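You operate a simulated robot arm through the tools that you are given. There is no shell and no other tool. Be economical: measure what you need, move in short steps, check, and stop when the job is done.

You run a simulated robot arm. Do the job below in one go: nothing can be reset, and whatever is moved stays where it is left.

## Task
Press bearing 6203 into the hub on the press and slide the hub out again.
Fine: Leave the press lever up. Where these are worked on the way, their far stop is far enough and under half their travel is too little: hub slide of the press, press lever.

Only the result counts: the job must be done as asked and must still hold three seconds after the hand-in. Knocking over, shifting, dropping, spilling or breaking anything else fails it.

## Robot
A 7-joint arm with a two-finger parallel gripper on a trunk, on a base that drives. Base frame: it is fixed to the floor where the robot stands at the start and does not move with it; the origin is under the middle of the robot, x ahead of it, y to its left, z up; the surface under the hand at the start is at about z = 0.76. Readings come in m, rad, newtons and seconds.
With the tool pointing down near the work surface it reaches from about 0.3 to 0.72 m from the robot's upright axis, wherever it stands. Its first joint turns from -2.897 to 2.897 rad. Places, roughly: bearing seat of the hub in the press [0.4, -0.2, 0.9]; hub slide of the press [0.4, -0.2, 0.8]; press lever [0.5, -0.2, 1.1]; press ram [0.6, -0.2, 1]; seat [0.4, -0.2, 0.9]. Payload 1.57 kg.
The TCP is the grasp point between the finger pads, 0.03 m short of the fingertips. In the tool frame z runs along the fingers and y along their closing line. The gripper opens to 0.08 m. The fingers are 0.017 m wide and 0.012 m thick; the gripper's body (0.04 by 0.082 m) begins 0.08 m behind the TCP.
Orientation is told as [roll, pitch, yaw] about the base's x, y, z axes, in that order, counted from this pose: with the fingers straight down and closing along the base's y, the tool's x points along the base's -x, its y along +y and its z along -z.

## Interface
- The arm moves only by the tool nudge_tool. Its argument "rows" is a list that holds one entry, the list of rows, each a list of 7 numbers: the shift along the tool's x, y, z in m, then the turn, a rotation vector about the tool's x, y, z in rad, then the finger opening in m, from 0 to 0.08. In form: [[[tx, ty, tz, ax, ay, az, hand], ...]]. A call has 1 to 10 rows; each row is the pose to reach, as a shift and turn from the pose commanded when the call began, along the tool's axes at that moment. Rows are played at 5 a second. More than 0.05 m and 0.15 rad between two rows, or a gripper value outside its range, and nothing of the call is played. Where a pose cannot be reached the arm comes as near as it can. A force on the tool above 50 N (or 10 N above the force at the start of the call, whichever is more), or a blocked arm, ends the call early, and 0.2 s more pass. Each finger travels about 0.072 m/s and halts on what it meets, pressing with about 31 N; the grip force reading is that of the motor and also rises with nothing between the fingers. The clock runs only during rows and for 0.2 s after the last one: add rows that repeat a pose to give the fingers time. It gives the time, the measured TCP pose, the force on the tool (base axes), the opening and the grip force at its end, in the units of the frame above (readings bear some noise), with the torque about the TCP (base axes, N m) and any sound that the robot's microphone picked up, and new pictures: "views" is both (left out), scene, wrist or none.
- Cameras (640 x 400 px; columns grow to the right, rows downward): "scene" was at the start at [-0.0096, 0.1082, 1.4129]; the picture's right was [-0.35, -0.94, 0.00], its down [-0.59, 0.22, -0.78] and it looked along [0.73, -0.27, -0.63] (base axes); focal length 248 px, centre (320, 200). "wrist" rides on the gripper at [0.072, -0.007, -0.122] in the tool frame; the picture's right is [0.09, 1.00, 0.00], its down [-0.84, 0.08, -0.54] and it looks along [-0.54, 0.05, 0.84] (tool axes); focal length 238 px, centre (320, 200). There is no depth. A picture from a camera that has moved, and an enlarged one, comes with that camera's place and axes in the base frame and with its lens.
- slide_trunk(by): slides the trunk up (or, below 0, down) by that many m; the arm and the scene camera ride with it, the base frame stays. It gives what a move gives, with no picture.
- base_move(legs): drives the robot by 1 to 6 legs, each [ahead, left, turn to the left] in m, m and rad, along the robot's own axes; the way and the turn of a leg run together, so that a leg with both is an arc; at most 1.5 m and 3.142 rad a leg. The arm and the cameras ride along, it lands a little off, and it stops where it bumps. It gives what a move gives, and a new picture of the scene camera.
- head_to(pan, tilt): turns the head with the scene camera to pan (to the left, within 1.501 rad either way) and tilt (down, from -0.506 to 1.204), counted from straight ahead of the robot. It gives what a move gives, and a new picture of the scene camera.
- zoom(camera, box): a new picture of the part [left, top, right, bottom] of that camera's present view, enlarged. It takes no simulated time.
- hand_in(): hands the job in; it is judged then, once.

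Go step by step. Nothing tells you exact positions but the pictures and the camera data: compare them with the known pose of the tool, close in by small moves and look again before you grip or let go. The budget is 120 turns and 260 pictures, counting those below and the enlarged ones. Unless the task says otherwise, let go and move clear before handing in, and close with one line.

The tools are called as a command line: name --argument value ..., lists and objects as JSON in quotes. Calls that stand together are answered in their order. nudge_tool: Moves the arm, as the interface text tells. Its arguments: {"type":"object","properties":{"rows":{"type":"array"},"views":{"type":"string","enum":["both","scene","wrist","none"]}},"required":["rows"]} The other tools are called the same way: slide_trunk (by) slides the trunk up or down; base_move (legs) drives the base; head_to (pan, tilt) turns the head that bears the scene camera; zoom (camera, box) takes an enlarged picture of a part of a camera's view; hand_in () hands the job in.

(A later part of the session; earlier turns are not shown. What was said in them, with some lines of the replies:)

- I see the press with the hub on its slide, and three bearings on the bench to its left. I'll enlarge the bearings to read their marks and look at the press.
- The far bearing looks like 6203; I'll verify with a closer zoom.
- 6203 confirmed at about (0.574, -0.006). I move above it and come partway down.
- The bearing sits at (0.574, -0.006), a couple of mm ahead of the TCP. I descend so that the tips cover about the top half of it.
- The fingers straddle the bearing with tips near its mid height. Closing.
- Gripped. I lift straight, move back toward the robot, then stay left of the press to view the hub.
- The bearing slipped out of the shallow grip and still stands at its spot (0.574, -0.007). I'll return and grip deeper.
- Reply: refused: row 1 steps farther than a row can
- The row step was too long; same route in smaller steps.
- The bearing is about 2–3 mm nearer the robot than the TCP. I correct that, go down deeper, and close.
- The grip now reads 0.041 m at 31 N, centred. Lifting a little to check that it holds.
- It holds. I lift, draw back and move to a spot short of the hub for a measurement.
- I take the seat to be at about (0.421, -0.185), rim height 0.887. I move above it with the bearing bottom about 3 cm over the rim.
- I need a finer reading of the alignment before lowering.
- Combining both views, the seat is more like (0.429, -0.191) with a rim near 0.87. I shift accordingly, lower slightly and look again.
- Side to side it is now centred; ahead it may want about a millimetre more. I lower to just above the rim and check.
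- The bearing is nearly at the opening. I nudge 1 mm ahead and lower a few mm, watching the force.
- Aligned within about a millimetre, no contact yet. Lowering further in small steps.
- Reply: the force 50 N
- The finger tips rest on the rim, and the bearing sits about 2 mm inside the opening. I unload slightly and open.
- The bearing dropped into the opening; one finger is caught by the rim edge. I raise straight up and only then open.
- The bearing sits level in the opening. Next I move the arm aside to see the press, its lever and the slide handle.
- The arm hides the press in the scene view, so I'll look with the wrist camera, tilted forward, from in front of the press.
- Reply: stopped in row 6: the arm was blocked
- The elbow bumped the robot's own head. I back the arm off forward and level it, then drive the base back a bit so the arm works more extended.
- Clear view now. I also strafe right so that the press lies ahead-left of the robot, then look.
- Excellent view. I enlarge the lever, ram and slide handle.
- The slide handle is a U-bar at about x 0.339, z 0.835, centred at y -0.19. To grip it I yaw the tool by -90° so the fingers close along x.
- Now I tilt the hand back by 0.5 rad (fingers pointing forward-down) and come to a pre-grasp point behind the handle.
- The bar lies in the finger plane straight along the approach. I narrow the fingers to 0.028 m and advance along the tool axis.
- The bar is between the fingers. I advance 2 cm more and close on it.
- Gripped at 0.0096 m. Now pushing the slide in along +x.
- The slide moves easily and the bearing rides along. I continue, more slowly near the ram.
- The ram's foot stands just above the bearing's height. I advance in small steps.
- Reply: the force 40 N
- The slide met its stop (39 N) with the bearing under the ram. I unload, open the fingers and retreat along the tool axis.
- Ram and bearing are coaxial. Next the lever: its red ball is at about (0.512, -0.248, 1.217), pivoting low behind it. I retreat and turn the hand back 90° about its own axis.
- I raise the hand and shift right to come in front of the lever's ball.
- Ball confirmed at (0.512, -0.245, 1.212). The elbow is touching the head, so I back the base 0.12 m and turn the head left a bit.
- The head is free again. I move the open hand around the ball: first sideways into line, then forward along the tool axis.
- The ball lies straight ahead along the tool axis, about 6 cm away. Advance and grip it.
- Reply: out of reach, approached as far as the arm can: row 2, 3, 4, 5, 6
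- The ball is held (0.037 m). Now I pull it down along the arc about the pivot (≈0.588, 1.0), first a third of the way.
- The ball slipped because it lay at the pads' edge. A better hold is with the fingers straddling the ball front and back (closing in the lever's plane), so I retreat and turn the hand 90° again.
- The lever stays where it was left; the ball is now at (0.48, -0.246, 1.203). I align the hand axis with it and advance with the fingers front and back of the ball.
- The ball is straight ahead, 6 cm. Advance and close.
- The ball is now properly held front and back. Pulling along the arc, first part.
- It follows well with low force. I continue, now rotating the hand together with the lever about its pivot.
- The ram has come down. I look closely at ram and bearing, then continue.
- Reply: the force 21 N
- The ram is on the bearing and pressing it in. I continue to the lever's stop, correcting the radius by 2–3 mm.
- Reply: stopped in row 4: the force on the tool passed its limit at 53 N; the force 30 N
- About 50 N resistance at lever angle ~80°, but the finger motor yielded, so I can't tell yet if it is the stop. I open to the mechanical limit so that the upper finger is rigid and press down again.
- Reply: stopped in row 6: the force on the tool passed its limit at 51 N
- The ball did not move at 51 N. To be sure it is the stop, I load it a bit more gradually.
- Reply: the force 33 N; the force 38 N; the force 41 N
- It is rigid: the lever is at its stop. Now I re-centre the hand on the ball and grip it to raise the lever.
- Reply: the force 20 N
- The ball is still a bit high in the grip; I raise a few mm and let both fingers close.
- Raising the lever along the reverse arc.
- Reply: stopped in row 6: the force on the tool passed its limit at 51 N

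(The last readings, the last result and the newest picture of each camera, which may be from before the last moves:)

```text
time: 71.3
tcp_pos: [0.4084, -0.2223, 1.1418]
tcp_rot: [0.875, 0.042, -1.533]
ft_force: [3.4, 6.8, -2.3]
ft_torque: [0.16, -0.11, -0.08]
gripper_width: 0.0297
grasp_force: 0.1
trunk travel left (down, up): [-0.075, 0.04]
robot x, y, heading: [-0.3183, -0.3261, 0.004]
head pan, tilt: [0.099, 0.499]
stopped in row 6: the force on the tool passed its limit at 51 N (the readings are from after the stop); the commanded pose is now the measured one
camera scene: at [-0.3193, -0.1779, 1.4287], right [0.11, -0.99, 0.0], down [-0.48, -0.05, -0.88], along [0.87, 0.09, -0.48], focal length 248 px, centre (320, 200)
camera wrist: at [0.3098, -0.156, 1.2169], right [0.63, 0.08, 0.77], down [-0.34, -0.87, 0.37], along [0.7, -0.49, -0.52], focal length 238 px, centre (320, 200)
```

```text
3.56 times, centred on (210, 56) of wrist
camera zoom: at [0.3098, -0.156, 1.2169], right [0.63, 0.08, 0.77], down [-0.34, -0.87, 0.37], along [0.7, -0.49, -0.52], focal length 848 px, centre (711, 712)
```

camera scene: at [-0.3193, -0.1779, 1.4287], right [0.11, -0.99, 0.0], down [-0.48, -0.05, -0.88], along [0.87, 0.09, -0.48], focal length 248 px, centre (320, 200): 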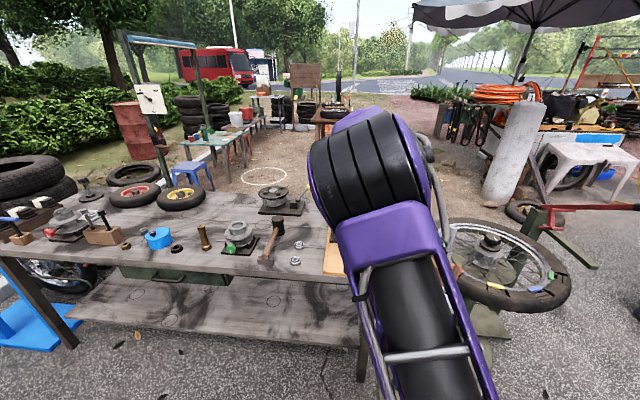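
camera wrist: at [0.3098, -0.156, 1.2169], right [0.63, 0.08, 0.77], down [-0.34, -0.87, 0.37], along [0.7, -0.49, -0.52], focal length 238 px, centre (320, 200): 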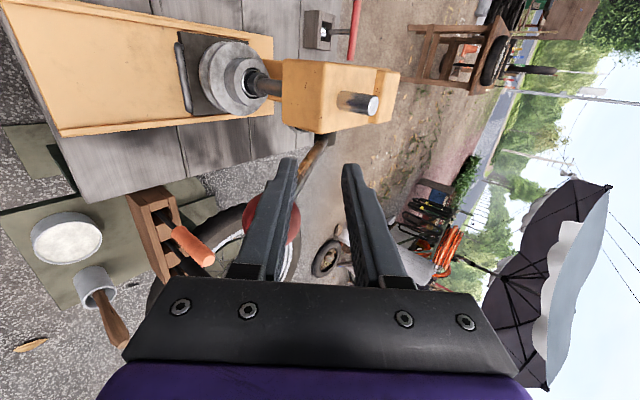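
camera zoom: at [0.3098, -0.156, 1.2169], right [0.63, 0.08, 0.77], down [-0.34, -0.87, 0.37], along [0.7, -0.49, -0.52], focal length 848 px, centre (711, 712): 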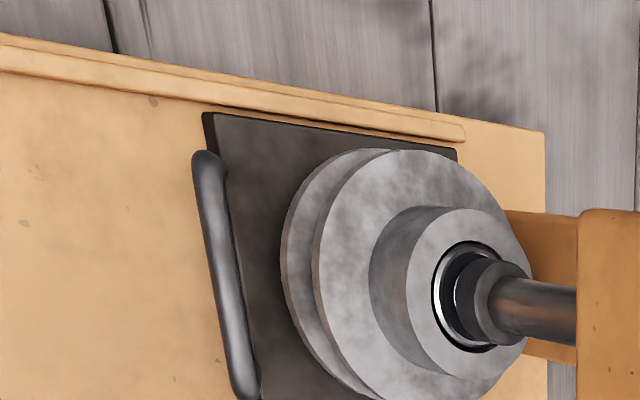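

The ball slipped out sideways; the lever is about halfway up. I back off sideways and rearwards, then re-centre.

nudge_tool --rows '[[[0.01, 0, 0, 0, 0, 0, 0.03], [0.025, 0, 0, 0, 0, 0, 0.03], [0.025, 0, -0.04, 0, 0, 0, 0.04], [0.025, 0, -0.08, 0, 0, 0, 0.07], [0.0, 0, -0.1, 0, 0, 0, 0.07], [-0.026, 0, -0.1, 0, -0.04, 0.03, 0.07], [-0.026, 0, -0.1, 0, -0.04, 0.03, 0.07]]]'

zoom --camera "scene" --box '[310, 130, 420, 250]'

```text
time: 73.0
tcp_pos: [0.3328, -0.2578, 1.2052]
tcp_rot: [0.876, 0.038, -1.589]
ft_force: [-0.1, 0.3, 0.7]
ft_torque: [0.0, 0.0, -0.01]
gripper_width: 0.07
grasp_force: 0.2
trunk travel left (down, up): [-0.075, 0.04]
robot x, y, heading: [-0.3159, -0.3227, 0.008]
head pan, tilt: [0.099, 0.499]
camera scene: at [-0.3199, -0.1791, 1.4289], right [0.1, -0.99, 0.0], down [-0.48, -0.05, -0.88], along [0.87, 0.09, -0.48], focal length 248 px, centre (320, 200)
camera wrist: at [0.2378, -0.186, 1.2804], right [0.64, 0.05, 0.77], down [-0.38, -0.85, 0.37], along [0.67, -0.53, -0.52], focal length 238 px, centre (320, 200)
```

scene: 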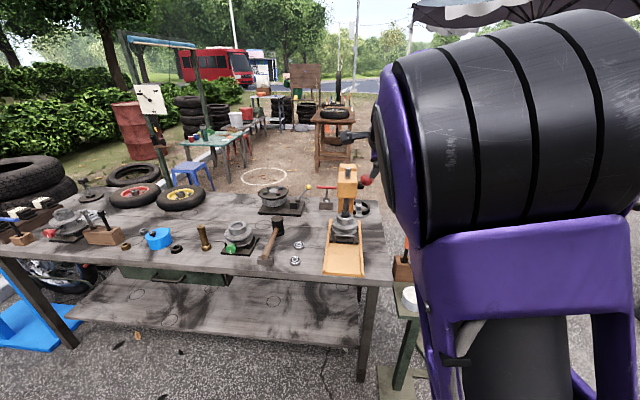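
wrist: 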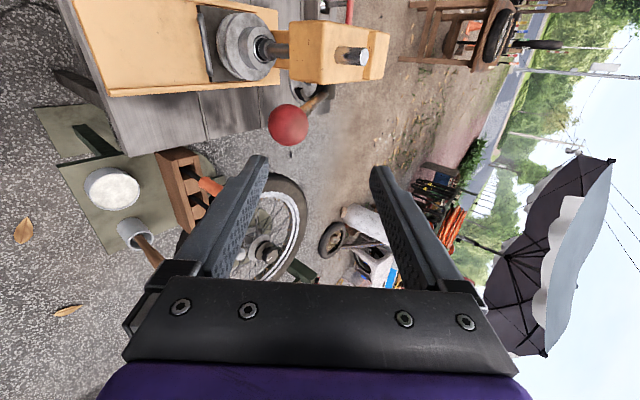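

```text
3.33 times, centred on (365, 190) of scene
camera zoom: at [-0.3199, -0.1791, 1.4289], right [0.1, -0.99, 0.0], down [-0.48, -0.05, -0.88], along [0.87, 0.09, -0.48], focal length 827 px, centre (170, 233)
```

zoom: 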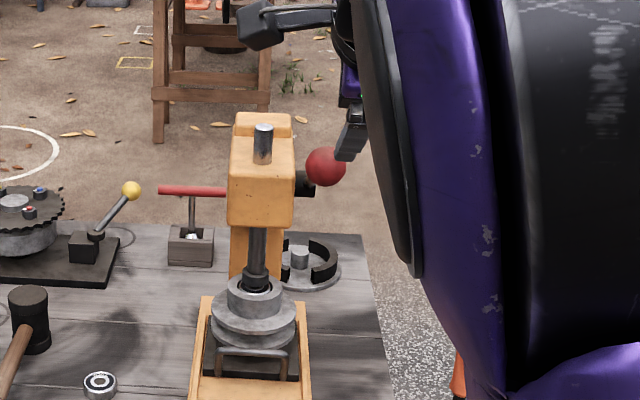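

Ball at (0.398, -0.249, 1.113). I align the hand with the rod and place it behind the ball.

nudge_tool --rows '[[[0.004, -0.02, 0.015, -0.06, 0, 0, 0.07], [0.009, -0.0386, 0.0348, -0.125, 0, 0, 0.07], [0.009, -0.0386, 0.0348, -0.125, 0, 0, 0.07]]]' --views "wrist"

```text
time: 73.8
tcp_pos: [0.3353, -0.2465, 1.1526]
tcp_rot: [1.001, 0.039, -1.587]
ft_force: [0.7, 0.0, -0.4]
ft_torque: [-0.01, 0.01, -0.01]
gripper_width: 0.0701
grasp_force: 0.0
trunk travel left (down, up): [-0.075, 0.04]
robot x, y, heading: [-0.3181, -0.3282, 0.005]
head pan, tilt: [0.099, 0.499]
camera wrist: at [0.2316, -0.1736, 1.2157], right [0.54, 0.05, 0.84], down [-0.43, -0.84, 0.33], along [0.73, -0.54, -0.43], focal length 238 px, centre (320, 200)
```

wrist: 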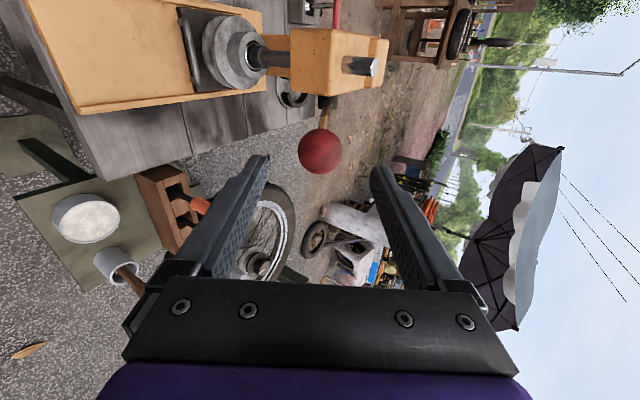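

Centred. Advance fully so the ball sits between the pads, and close.

nudge_tool --rows '[[[-0.002, 0, 0.025, 0, 0, 0, 0.07], [-0.002, 0, 0.05, 0, 0, 0, 0.07], [-0.002, 0, 0.074, 0, 0, 0, 0.07], [-0.002, 0, 0.074, 0, 0, 0, 0.055], [-0.002, 0, 0.074, 0, 0, 0, 0.04], [-0.002, 0, 0.074, 0, 0, 0, 0.03], [-0.002, 0, 0.074, 0, 0, 0, 0.03]]]' --views "wrist"

```text
time: 75.3
tcp_pos: [0.3981, -0.2478, 1.1139]
tcp_rot: [0.999, 0.038, -1.587]
ft_force: [-0.9, -0.2, -1.7]
ft_torque: [0.07, -0.02, 0.11]
gripper_width: 0.0374
grasp_force: 43.4
trunk travel left (down, up): [-0.075, 0.04]
robot x, y, heading: [-0.32, -0.3261, 0.002]
head pan, tilt: [0.099, 0.499]
camera wrist: at [0.2943, -0.176, 1.1759], right [0.54, 0.05, 0.84], down [-0.43, -0.84, 0.33], along [0.72, -0.54, -0.43], focal length 238 px, centre (320, 200)
```

wrist: 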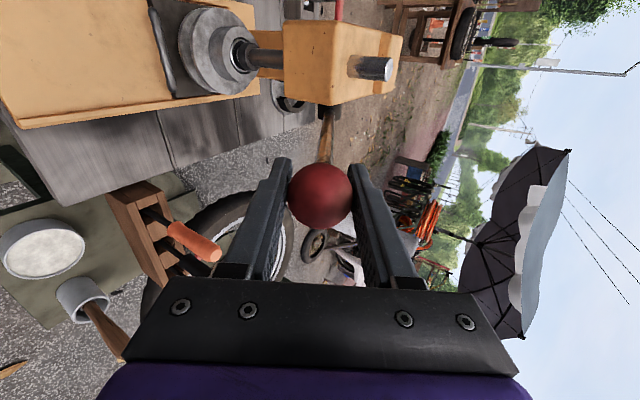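

Held at full diameter. Raising the lever along the arc.

nudge_tool --rows '[[[0, 0.014, 0.0, 0.04, 0, 0, 0.03], [0, 0.0295, 0.001, 0.08, 0, 0, 0.03], [0, 0.0459, 0.0033, 0.12, 0, 0, 0.03], [0, 0.0622, 0.0068, 0.16, 0, 0, 0.03], [0, 0.078, 0.0115, 0.2, 0, 0, 0.03], [0, 0.0936, 0.0173, 0.25, 0, 0, 0.03], [0, 0.0936, 0.0173, 0.25, 0, 0, 0.03]]]' --views "wrist"

zoom --camera "wrist" --box '[120, 0, 300, 112]'

```text
time: 77.0
tcp_pos: [0.4625, -0.2472, 1.1837]
tcp_rot: [0.752, 0.039, -1.584]
ft_force: [-1.5, 11.3, -0.3]
ft_torque: [0.27, 0.08, 0.43]
gripper_width: 0.0372
grasp_force: 43.1
trunk travel left (down, up): [-0.075, 0.04]
robot x, y, heading: [-0.318, -0.3283, 0.007]
head pan, tilt: [0.099, 0.499]
camera wrist: at [0.3765, -0.1778, 1.2704], right [0.73, 0.05, 0.68], down [-0.33, -0.85, 0.42], along [0.6, -0.53, -0.6], focal length 238 px, centre (320, 200)
```

wrist: 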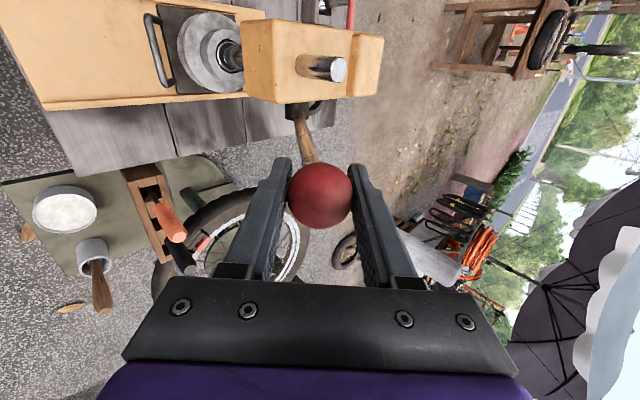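

```text
3.56 times, centred on (210, 56) of wrist
camera zoom: at [0.3765, -0.1778, 1.2704], right [0.73, 0.05, 0.68], down [-0.33, -0.85, 0.42], along [0.6, -0.53, -0.6], focal length 848 px, centre (711, 712)
```

zoom: 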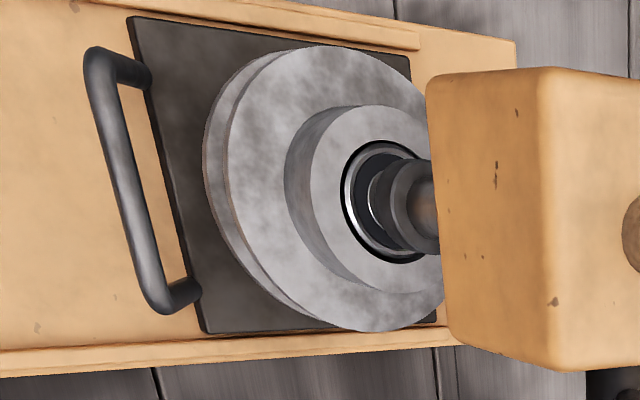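

The bearing now sits flush in the hub. I continue raising the lever to its upper stop.

nudge_tool --rows '[[[0.002, 0.013, 0.0027, 0, 0, 0, 0.03], [0.002, 0.026, 0.0055, 0, 0, 0, 0.03], [0.002, 0.0429, 0.011, 0, 0, 0, 0.03], [0.002, 0.0552, 0.0159, 0, 0, 0, 0.03], [0.002, 0.0552, 0.0159, 0, 0, 0, 0.03]]]'

zoom --camera "scene" --box '[320, 110, 420, 230]'

```text
time: 78.2
tcp_pos: [0.4931, -0.2493, 1.2008]
tcp_rot: [0.756, 0.038, -1.585]
ft_force: [-11.0, 12.5, 6.8]
ft_torque: [-0.2, 1.31, -0.23]
gripper_width: 0.0376
grasp_force: 43.2
out of reach, approached as far as the arm can: row 3, 4, 5
trunk travel left (down, up): [-0.075, 0.04]
robot x, y, heading: [-0.3247, -0.329, 0.008]
head pan, tilt: [0.099, 0.499]
camera scene: at [-0.3218, -0.1776, 1.4288], right [0.1, -0.99, 0.0], down [-0.47, -0.05, -0.88], along [0.87, 0.09, -0.48], focal length 248 px, centre (320, 200)
camera wrist: at [0.4068, -0.1785, 1.2877], right [0.73, 0.05, 0.68], down [-0.33, -0.85, 0.42], along [0.6, -0.53, -0.6], focal length 238 px, centre (320, 200)
```

scene: 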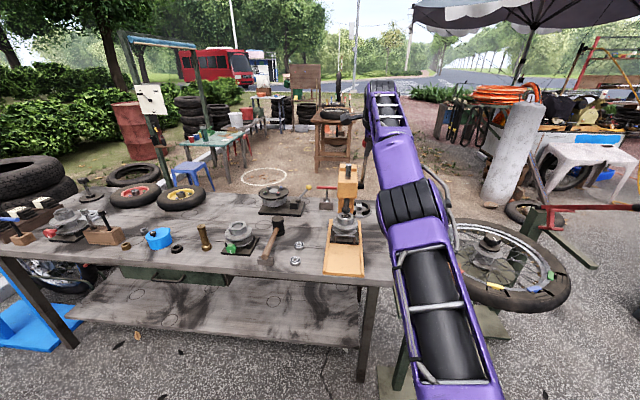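
wrist: 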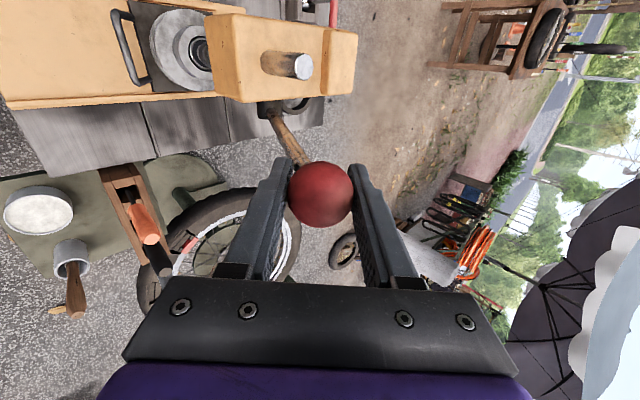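

```text
3.33 times, centred on (370, 170) of scene
camera zoom: at [-0.3218, -0.1776, 1.4288], right [0.1, -0.99, 0.0], down [-0.47, -0.05, -0.88], along [0.87, 0.09, -0.48], focal length 827 px, centre (153, 300)
```

zoom: 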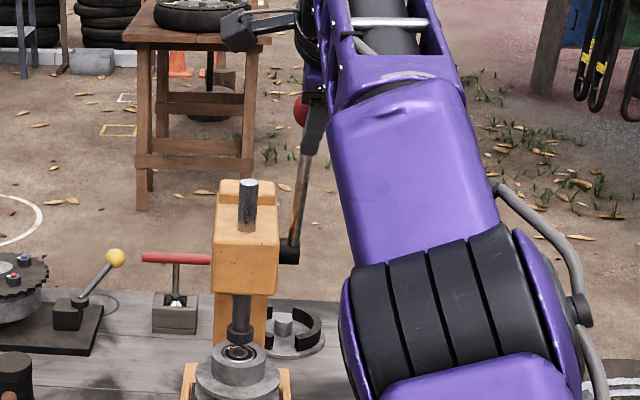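

The arm is at its reach limit with the lever nearly up. I release, retreat, drive the base forward 8 cm and finish the push.

nudge_tool --rows '[[[0, 0, 0, 0, 0, 0, 0.05], [0, 0, 0, 0, 0, 0, 0.07], [0, -0.01, -0.03, 0, 0, 0, 0.07], [0, -0.02, -0.07, 0, 0, 0, 0.07], [0, -0.02, -0.11, 0, 0, 0, 0.07], [0, -0.02, -0.11, 0, 0, 0, 0.07]]]' --views "wrist"

base_move --legs '[[0.07, 0, 0]]'

zoom --camera "scene" --box '[310, 110, 410, 240]'

```text
time: 79.5
tcp_pos: [0.4033, -0.2516, 1.265]
tcp_rot: [0.752, 0.038, -1.589]
ft_force: [-0.8, -1.0, 0.1]
ft_torque: [-0.03, 0.02, 0.02]
gripper_width: 0.0699
grasp_force: 0.0
trunk travel left (down, up): [-0.075, 0.04]
robot x, y, heading: [-0.3225, -0.3254, 0.002]
head pan, tilt: [0.099, 0.499]
camera wrist: at [0.3185, -0.1815, 1.3518], right [0.73, 0.05, 0.68], down [-0.33, -0.85, 0.42], along [0.6, -0.53, -0.6], focal length 238 px, centre (320, 200)
```

wrist: 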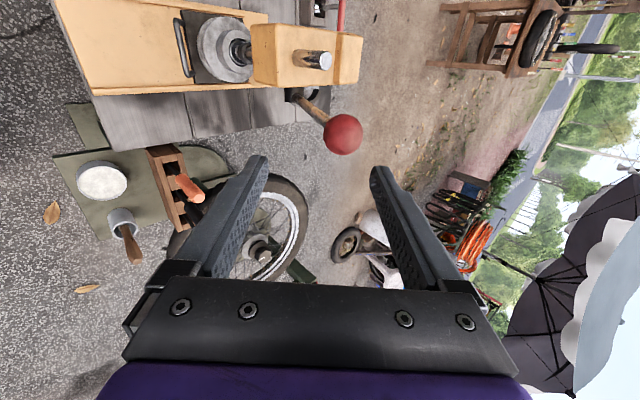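

```text
time: 80.6
tcp_pos: [0.4753, -0.2535, 1.2648]
tcp_rot: [0.75, 0.038, -1.588]
ft_force: [-0.6, -0.4, -0.5]
ft_torque: [-0.01, 0.0, -0.03]
gripper_width: 0.07
grasp_force: 0.1
trunk travel left (down, up): [-0.075, 0.04]
robot x, y, heading: [-0.2495, -0.3287, 0.009]
head pan, tilt: [0.099, 0.499]
camera scene: at [-0.2509, -0.1787, 1.4289], right [0.1, -0.99, 0.0], down [-0.48, -0.05, -0.88], along [0.87, 0.09, -0.48], focal length 248 px, centre (320, 200)
```

scene: 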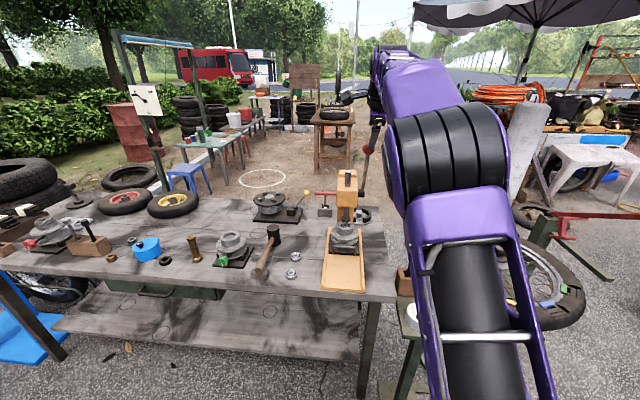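

```text
3.08 times, centred on (360, 175) of scene
camera zoom: at [-0.2509, -0.1787, 1.4289], right [0.1, -0.99, 0.0], down [-0.48, -0.05, -0.88], along [0.87, 0.09, -0.48], focal length 763 px, centre (197, 277)
```

zoom: 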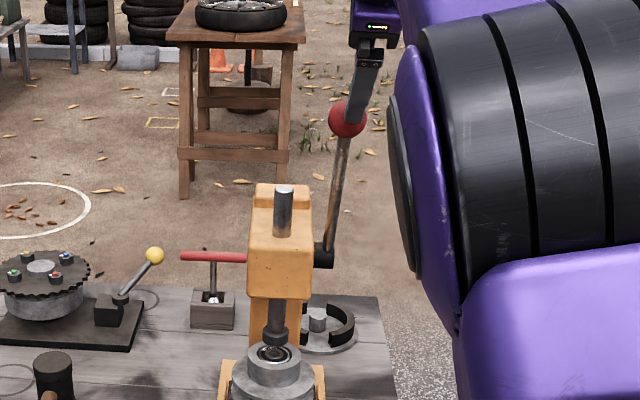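

The ball is at (0.498, -0.249, 1.197). I straddle and grip it again, then push it the rest of the way up.

nudge_tool --rows '[[[0.004, -0.0296, 0, 0, 0, 0, 0.07], [0.004, -0.0296, 0.03, 0, 0, 0, 0.07], [0.004, -0.0296, 0.06, 0, 0, 0, 0.07], [0.004, -0.0296, 0.06, 0, 0, 0, 0.055], [0.004, -0.0296, 0.06, 0, 0, 0, 0.04], [0.004, -0.0296, 0.06, 0, 0, 0, 0.03], [0.004, -0.0296, 0.06, 0, 0, 0, 0.03]]]' --views "wrist"

```text
time: 82.2
tcp_pos: [0.4932, -0.2467, 1.2012]
tcp_rot: [0.751, 0.039, -1.588]
ft_force: [-1.7, 1.0, -0.7]
ft_torque: [0.06, 0.25, 0.12]
gripper_width: 0.0374
grasp_force: 43.4
trunk travel left (down, up): [-0.075, 0.04]
robot x, y, heading: [-0.2509, -0.3247, 0.01]
head pan, tilt: [0.099, 0.499]
camera wrist: at [0.4076, -0.1758, 1.2879], right [0.73, 0.05, 0.68], down [-0.33, -0.85, 0.42], along [0.6, -0.53, -0.6], focal length 238 px, centre (320, 200)
```

wrist: 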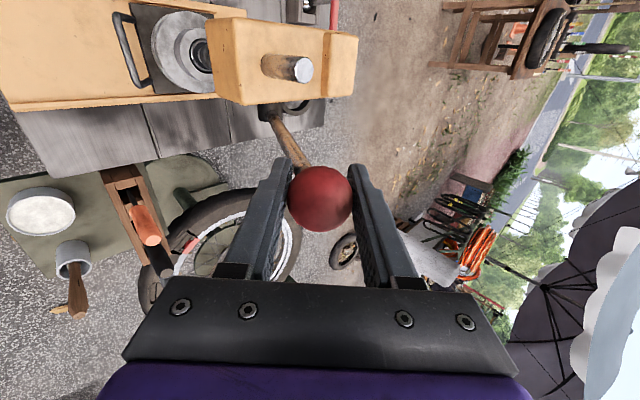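

nudge_tool --rows '[[[0, 0.007, 0.002, 0, 0, 0, 0.03], [0, 0.014, 0.005, 0, 0, 0, 0.03], [0, 0.021, 0.008, 0, 0, 0, 0.03], [0, 0.027, 0.011, 0, 0, 0, 0.03], [0, 0.032, 0.014, 0, 0, 0, 0.03], [0, 0.032, 0.014, 0, 0, 0, 0.03]]]' --views "wrist"

zoom --camera "scene" --box '[310, 110, 410, 240]'

```text
time: 83.1
tcp_pos: [0.5113, -0.2462, 1.2101]
tcp_rot: [0.732, 0.042, -1.59]
ft_force: [-22.5, -0.8, 8.9]
ft_torque: [-0.15, 2.73, -0.05]
gripper_width: 0.0403
grasp_force: 45.2
trunk travel left (down, up): [-0.075, 0.04]
robot x, y, heading: [-0.2544, -0.3254, 0.004]
head pan, tilt: [0.099, 0.499]
stopped in row 4: the force on the tool passed its limit at 56 N (the readings are from after the stop); the commanded pose is now the measured one
camera wrist: at [0.4268, -0.176, 1.2983], right [0.74, 0.05, 0.67], down [-0.32, -0.85, 0.42], along [0.59, -0.53, -0.61], focal length 238 px, centre (320, 200)
```

wrist: 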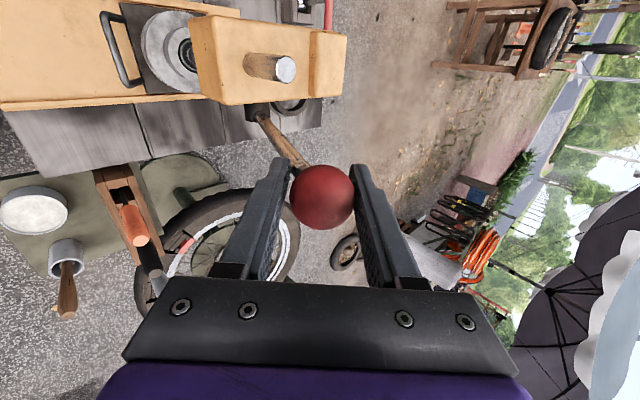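

```text
3.08 times, centred on (360, 175) of scene
camera zoom: at [-0.255, -0.179, 1.4292], right [0.1, -0.99, 0.0], down [-0.47, -0.05, -0.88], along [0.87, 0.09, -0.48], focal length 763 px, centre (197, 277)
```

zoom: 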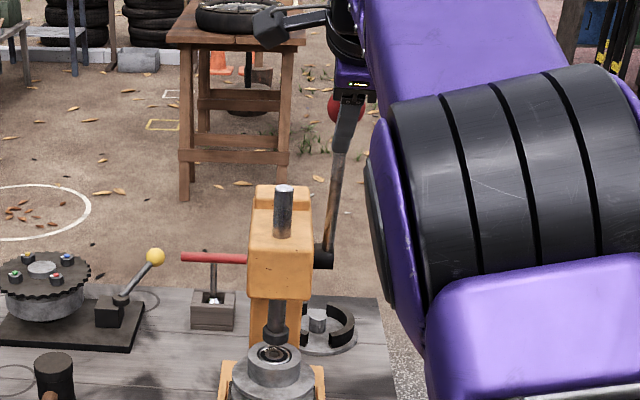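

The lever is back at its upper stop. I release and retreat along the tool axis.

nudge_tool --rows '[[[0, -0.004, 0, 0, 0, 0, 0.04], [0, -0.004, 0, 0, 0, 0, 0.06], [0, -0.004, 0, 0, 0, 0, 0.07], [0, -0.004, -0.04, 0, 0, 0, 0.07], [0, -0.004, -0.08, 0, 0, 0, 0.07], [0, -0.004, -0.12, 0, 0, 0, 0.07], [0, -0.004, -0.15, 0, 0, 0, 0.07]]]'

zoom --camera "scene" --box '[310, 110, 410, 270]'

```text
time: 84.7
tcp_pos: [0.4108, -0.2483, 1.3158]
tcp_rot: [0.733, 0.038, -1.588]
ft_force: [0.4, -0.3, -0.2]
ft_torque: [0.02, 0.02, -0.02]
gripper_width: 0.0699
grasp_force: 0.1
trunk travel left (down, up): [-0.075, 0.04]
robot x, y, heading: [-0.2539, -0.3273, 0.008]
head pan, tilt: [0.099, 0.499]
camera scene: at [-0.2513, -0.1788, 1.4288], right [0.1, -0.99, 0.0], down [-0.48, -0.05, -0.88], along [0.87, 0.09, -0.48], focal length 248 px, centre (320, 200)
camera wrist: at [0.3271, -0.1772, 1.4039], right [0.74, 0.05, 0.67], down [-0.32, -0.85, 0.42], along [0.59, -0.53, -0.61], focal length 238 px, centre (320, 200)
```

scene: 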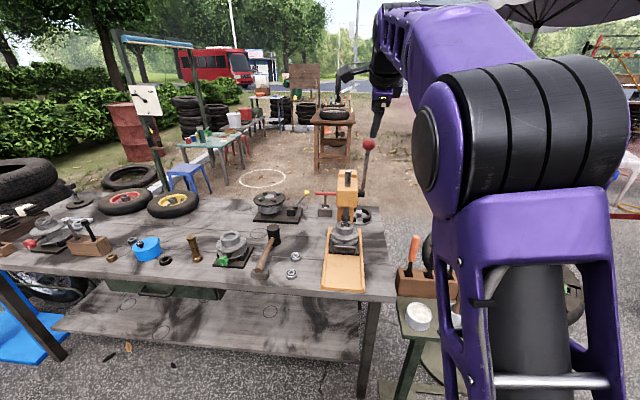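
wrist: 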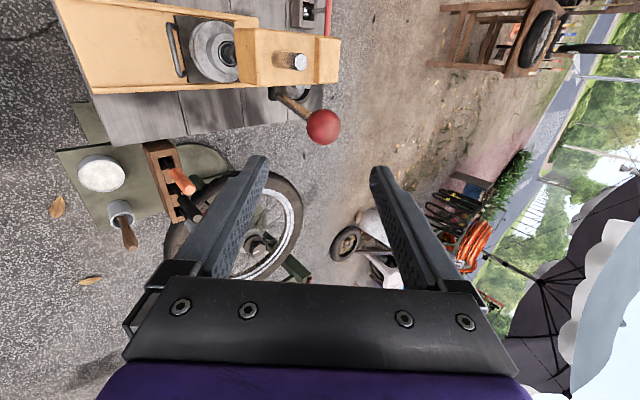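

```text
2.50 times, centred on (360, 190) of scene
camera zoom: at [-0.2513, -0.1788, 1.4288], right [0.1, -0.99, 0.0], down [-0.48, -0.05, -0.88], along [0.87, 0.09, -0.48], focal length 620 px, centre (220, 225)
```

zoom: 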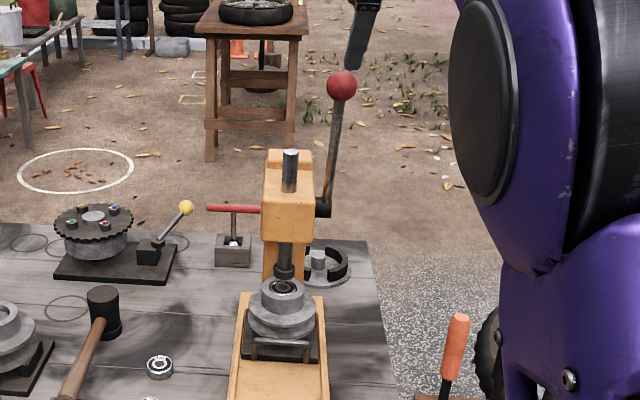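

Lever up, ram up, bearing in. Now back to the slide handle, which is at about x 0.476, with the same hand attitude as before.

nudge_tool --rows '[[[0.02, -0.038, 0.0175, 0.05, 0, 0, 0.05], [0.04, -0.077, 0.035, 0.1, 0, 0, 0.03], [0.058, -0.1148, 0.0527, 0.15, 0, 0, 0.028], [0.058, -0.142, 0.087, 0.2, 0, 0, 0.028], [0.058, -0.169, 0.121, 0.23, 0, 0, 0.028], [0.058, -0.196, 0.156, 0.23, 0, -0.02, 0.028], [0.058, -0.2235, 0.1916, 0.23, 0, -0.02, 0.028], [0.058, -0.2235, 0.1916, 0.23, 0, -0.02, 0.028]]]'

```text
time: 86.5
tcp_pos: [0.3749, -0.1773, 1.026]
tcp_rot: [0.504, 0.028, -1.572]
ft_force: [-0.4, 0.6, -1.2]
ft_torque: [0.0, 0.01, 0.02]
gripper_width: 0.0278
grasp_force: 0.1
trunk travel left (down, up): [-0.075, 0.04]
robot x, y, heading: [-0.2533, -0.3254, 0.007]
head pan, tilt: [0.099, 0.499]
camera scene: at [-0.2513, -0.1787, 1.4289], right [0.1, -0.99, 0.0], down [-0.48, -0.05, -0.88], along [0.87, 0.09, -0.48], focal length 248 px, centre (320, 200)
camera wrist: at [0.3117, -0.1084, 1.1308], right [0.87, 0.08, 0.48], down [-0.2, -0.85, 0.49], along [0.45, -0.52, -0.73], focal length 238 px, centre (320, 200)
```

scene: 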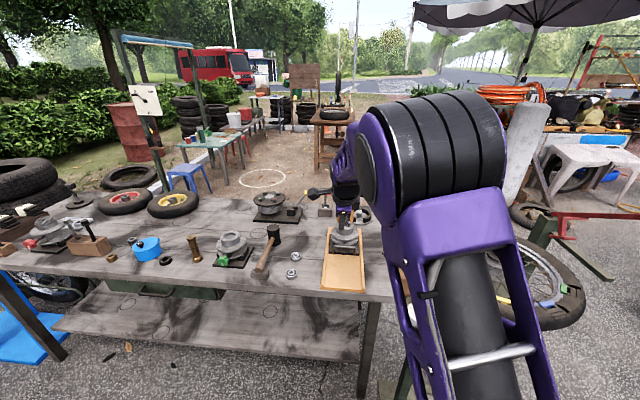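
wrist: 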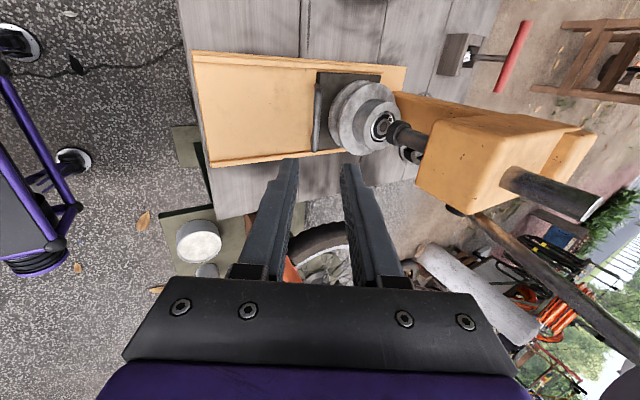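

The handle lies on the approach line. I advance most of the way and check.

nudge_tool --rows '[[[-0.003, -0.001, 0.045, 0, 0, 0, 0.028], [-0.007, -0.003, 0.09, 0, 0, 0, 0.028], [-0.01, -0.004, 0.135, 0, 0, 0, 0.028], [-0.01, -0.004, 0.17, 0, 0, 0, 0.028], [-0.01, -0.004, 0.17, 0, 0, 0, 0.028]]]' --views "none"

zoom --camera "wrist" --box '[240, 60, 420, 200]'

```text
time: 87.7
tcp_pos: [0.4543, -0.1857, 0.8739]
tcp_rot: [0.505, 0.029, -1.572]
ft_force: [0.3, 0.2, -0.8]
ft_torque: [0.0, 0.0, 0.0]
gripper_width: 0.0281
grasp_force: 0.1
trunk travel left (down, up): [-0.075, 0.04]
robot x, y, heading: [-0.2524, -0.3227, 0.007]
head pan, tilt: [0.099, 0.499]
```

```text
2.86 times, centred on (330, 130) of wrist
camera zoom: at [0.3908, -0.1154, 0.9791], right [0.87, 0.08, 0.48], down [-0.2, -0.85, 0.49], along [0.45, -0.52, -0.73], focal length 681 px, centre (291, 400)
```

zoom: 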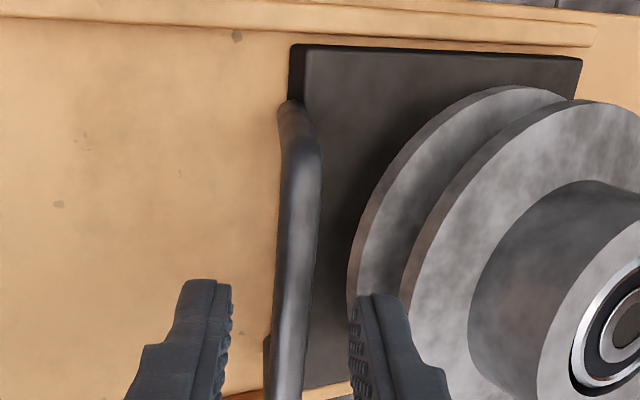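

The bar is between the fingers. I advance 2.5 cm, close, and pull a little way.

nudge_tool --rows '[[[0, 0, 0.013, 0, 0, 0, 0.028], [0, 0, 0.026, 0, 0, 0, 0.028], [0, 0, 0.026, 0, 0, 0, 0.015], [0, 0, 0.026, 0, 0, 0, 0.005], [0, 0, 0.026, 0, 0, 0, 0.005]]]' --views "none"

nudge_tool --rows '[[[0, -0.0087, -0.0048, 0, 0, 0, 0.005], [0, -0.0218, -0.012, 0, 0, 0, 0.005], [0, -0.035, -0.0193, 0, 0, 0, 0.005], [0, -0.048, -0.0265, 0, 0, 0, 0.005], [0, -0.061, -0.0338, 0, 0, 0, 0.005], [0, -0.061, -0.0338, 0, 0, 0, 0.005]]]'

```text
time: 88.9
tcp_pos: [0.4661, -0.1852, 0.8525]
tcp_rot: [0.506, 0.027, -1.573]
ft_force: [1.4, -0.8, 2.4]
ft_torque: [-0.07, -0.02, 0.49]
gripper_width: 0.01
grasp_force: 28.4
trunk travel left (down, up): [-0.075, 0.04]
robot x, y, heading: [-0.2488, -0.3232, 0.004]
head pan, tilt: [0.099, 0.499]
```

```text
time: 90.3
tcp_pos: [0.3961, -0.1843, 0.8531]
tcp_rot: [0.504, 0.027, -1.573]
ft_force: [-0.2, -3.9, 3.1]
ft_torque: [-0.34, -0.09, 0.3]
gripper_width: 0.0098
grasp_force: 28.2
trunk travel left (down, up): [-0.075, 0.04]
robot x, y, heading: [-0.2489, -0.3266, 0.01]
head pan, tilt: [0.099, 0.499]
camera scene: at [-0.2517, -0.179, 1.4289], right [0.1, -0.99, 0.0], down [-0.48, -0.05, -0.88], along [0.87, 0.09, -0.48], focal length 248 px, centre (320, 200)
camera wrist: at [0.3333, -0.1149, 0.9571], right [0.87, 0.08, 0.48], down [-0.2, -0.85, 0.49], along [0.45, -0.52, -0.73], focal length 238 px, centre (320, 200)
```

scene: 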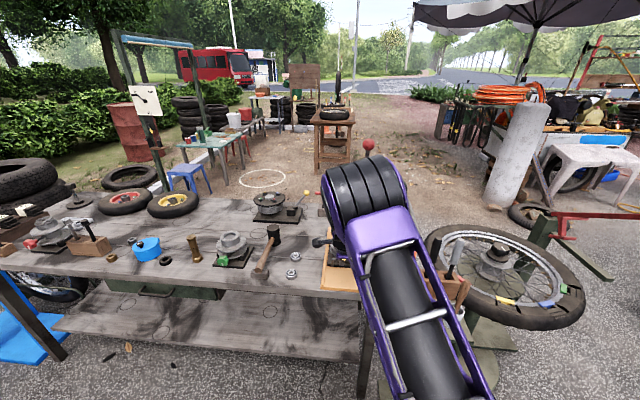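
wrist: 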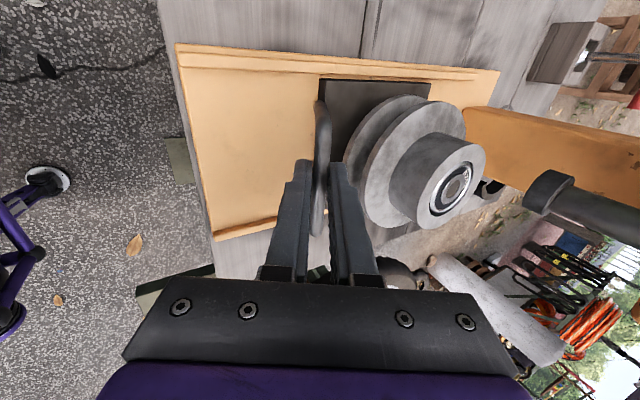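

The slide comes out with the bearing seated. I pull the rest of the way to the outer stop.

nudge_tool --rows '[[[0, -0.014, -0.0077, 0, 0, 0, 0.005], [0, -0.028, -0.0155, 0, 0, 0, 0.005], [0, -0.042, -0.0232, 0, 0, 0, 0.005], [0, -0.054, -0.0298, 0, 0, 0, 0.005], [0, -0.059, -0.0326, 0, 0, 0, 0.005], [0, -0.059, -0.0326, 0, 0, 0, 0.005]]]' --views "wrist"

zoom --camera "wrist" --box '[300, 60, 520, 240]'

```text
time: 91.7
tcp_pos: [0.333, -0.1857, 0.8524]
tcp_rot: [0.506, 0.027, -1.574]
ft_force: [18.9, -5.0, -8.8]
ft_torque: [-0.41, -0.21, 0.3]
gripper_width: 0.0096
grasp_force: 28.0
trunk travel left (down, up): [-0.075, 0.04]
robot x, y, heading: [-0.2478, -0.3274, 0.004]
head pan, tilt: [0.099, 0.499]
camera wrist: at [0.2682, -0.1149, 0.957], right [0.87, 0.08, 0.48], down [-0.2, -0.85, 0.49], along [0.45, -0.52, -0.73], focal length 238 px, centre (320, 200)
```

wrist: 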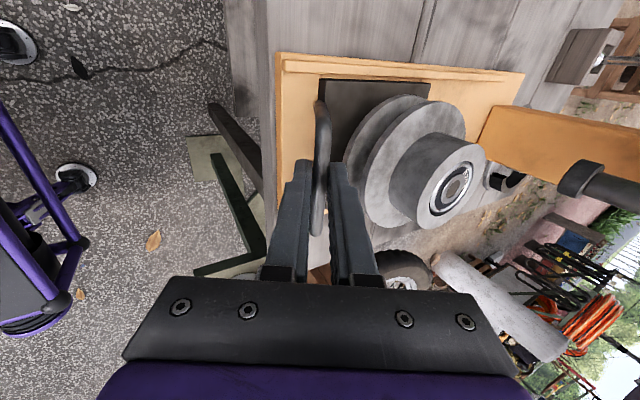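

```text
2.22 times, centred on (410, 150) of wrist
camera zoom: at [0.2682, -0.1149, 0.957], right [0.87, 0.08, 0.48], down [-0.2, -0.85, 0.49], along [0.45, -0.52, -0.73], focal length 530 px, centre (120, 311)
```

zoom: 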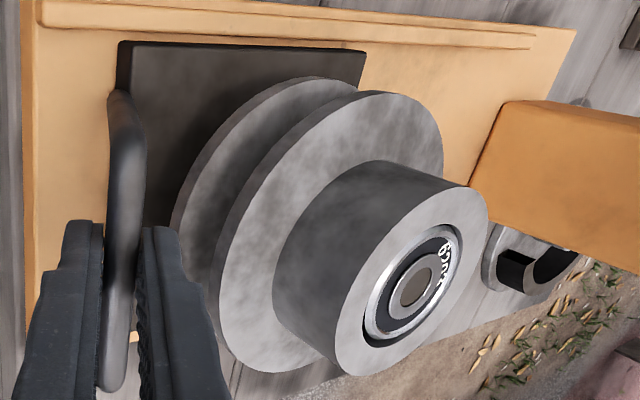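

At the outer stop, with the bearing flush in the hub. I unload, let go and move clear.

nudge_tool --rows '[[[0, 0.0025, 0.0012, 0, 0, 0, 0.005], [0, 0.0025, 0.0012, 0, 0, 0, 0.028], [0, 0.0025, 0.0012, 0, 0, 0, 0.028], [0, 0.0025, -0.03, 0, 0, 0, 0.028], [0, 0.0025, -0.07, 0, 0, 0, 0.028], [0, 0.0025, -0.11, 0, 0, 0, 0.028]]]'

zoom --camera "wrist" --box '[280, 30, 560, 205]'

```text
time: 93.1
tcp_pos: [0.278, -0.1865, 0.9497]
tcp_rot: [0.503, 0.028, -1.573]
ft_force: [0.3, -0.1, -0.1]
ft_torque: [-0.01, 0.02, 0.0]
gripper_width: 0.0278
grasp_force: 0.1
trunk travel left (down, up): [-0.075, 0.04]
robot x, y, heading: [-0.2502, -0.3228, 0.006]
head pan, tilt: [0.099, 0.499]
camera scene: at [-0.2512, -0.1787, 1.4288], right [0.1, -0.99, 0.0], down [-0.48, -0.05, -0.88], along [0.87, 0.09, -0.48], focal length 248 px, centre (320, 200)
camera wrist: at [0.2149, -0.1168, 1.0548], right [0.87, 0.08, 0.48], down [-0.2, -0.85, 0.49], along [0.45, -0.52, -0.73], focal length 238 px, centre (320, 200)
```

scene: 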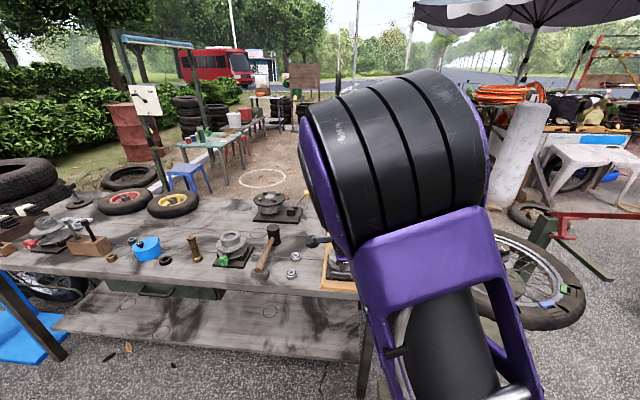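
wrist: 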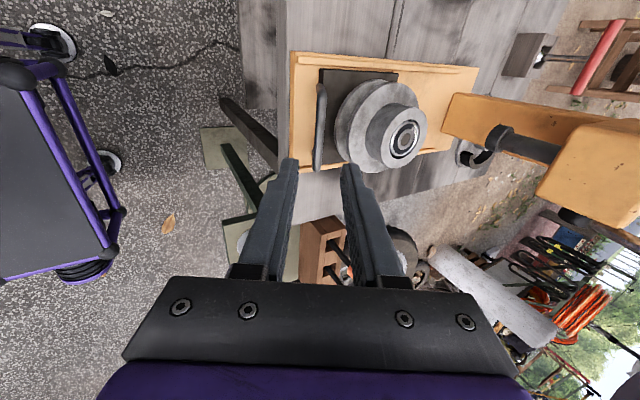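

```text
2.29 times, centred on (420, 118) of wrist
camera zoom: at [0.2149, -0.1168, 1.0548], right [0.87, 0.08, 0.48], down [-0.2, -0.85, 0.49], along [0.45, -0.52, -0.73], focal length 545 px, centre (91, 389)
```

zoom: 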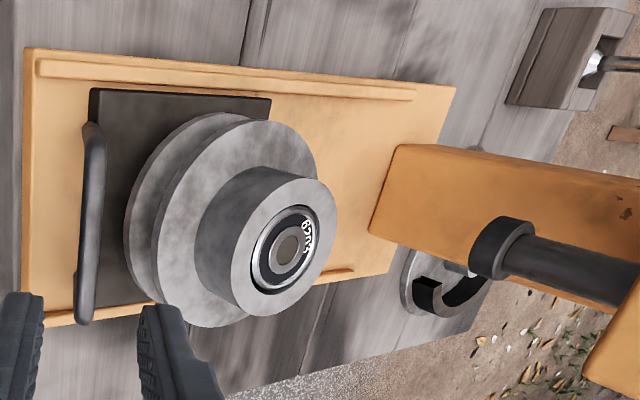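

All looks right. I drive back a bit for a last look at the lever and hub.

base_move --legs '[[-0.2, 0, 0]]'

head_to --pan 0.0 --tilt 0.5

zoom --camera "wrist" --box '[300, 20, 640, 240]'

```text
time: 94.7
tcp_pos: [0.079, -0.1872, 0.9502]
tcp_rot: [0.504, 0.028, -1.573]
ft_force: [-0.6, -0.9, -1.1]
ft_torque: [0.01, 0.01, -0.01]
gripper_width: 0.028
grasp_force: 0.0
trunk travel left (down, up): [-0.075, 0.04]
robot x, y, heading: [-0.4552, -0.3236, 0.006]
head pan, tilt: [0.099, 0.499]
camera scene: at [-0.4507, -0.1797, 1.4289], right [0.1, -0.99, 0.0], down [-0.48, -0.05, -0.88], along [0.87, 0.09, -0.48], focal length 248 px, centre (320, 200)
```

scene: 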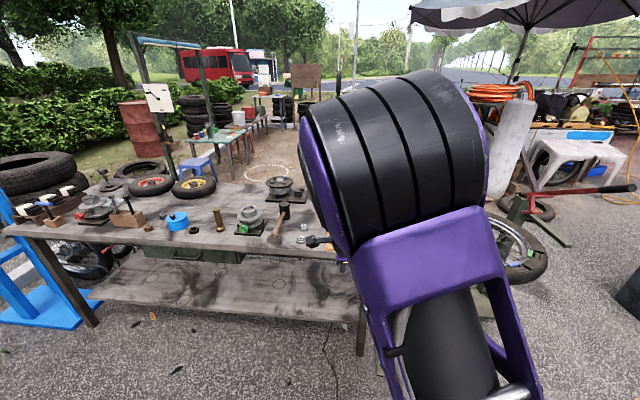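

```text
time: 95.4
tcp_pos: [0.0806, -0.1863, 0.9499]
tcp_rot: [0.504, 0.029, -1.572]
ft_force: [0.4, -0.6, 0.2]
ft_torque: [-0.01, 0.02, 0.01]
gripper_width: 0.0281
grasp_force: 0.0
trunk travel left (down, up): [-0.075, 0.04]
robot x, y, heading: [-0.4512, -0.3276, 0.007]
head pan, tilt: [0.0, 0.499]
camera scene: at [-0.4504, -0.1888, 1.4289], right [0.01, -1.0, 0.0], down [-0.48, 0.0, -0.88], along [0.88, 0.01, -0.48], focal length 248 px, centre (320, 200)
```

scene: 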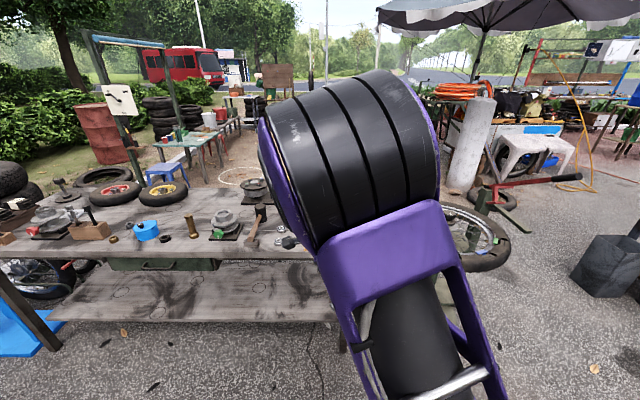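

```text
1.82 times, centred on (470, 130) of wrist
camera zoom: at [0.0156, -0.1177, 1.0546], right [0.87, 0.08, 0.48], down [-0.2, -0.85, 0.49], along [0.45, -0.52, -0.73], focal length 433 px, centre (47, 327)
```

zoom: 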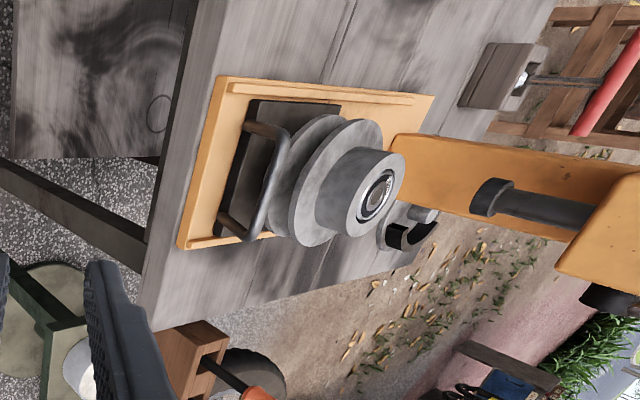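

The ram is up, so the lever has stayed up. The hub is out with the bearing flush in it, and the hand is clear, so I hand in.

hand_in

```text
The job is handed in.
```

Bearing 6203 is pressed into the hub, the hub is slid back out to its stop, and the press lever is up. I've handed the job in and have not seen a verdict.
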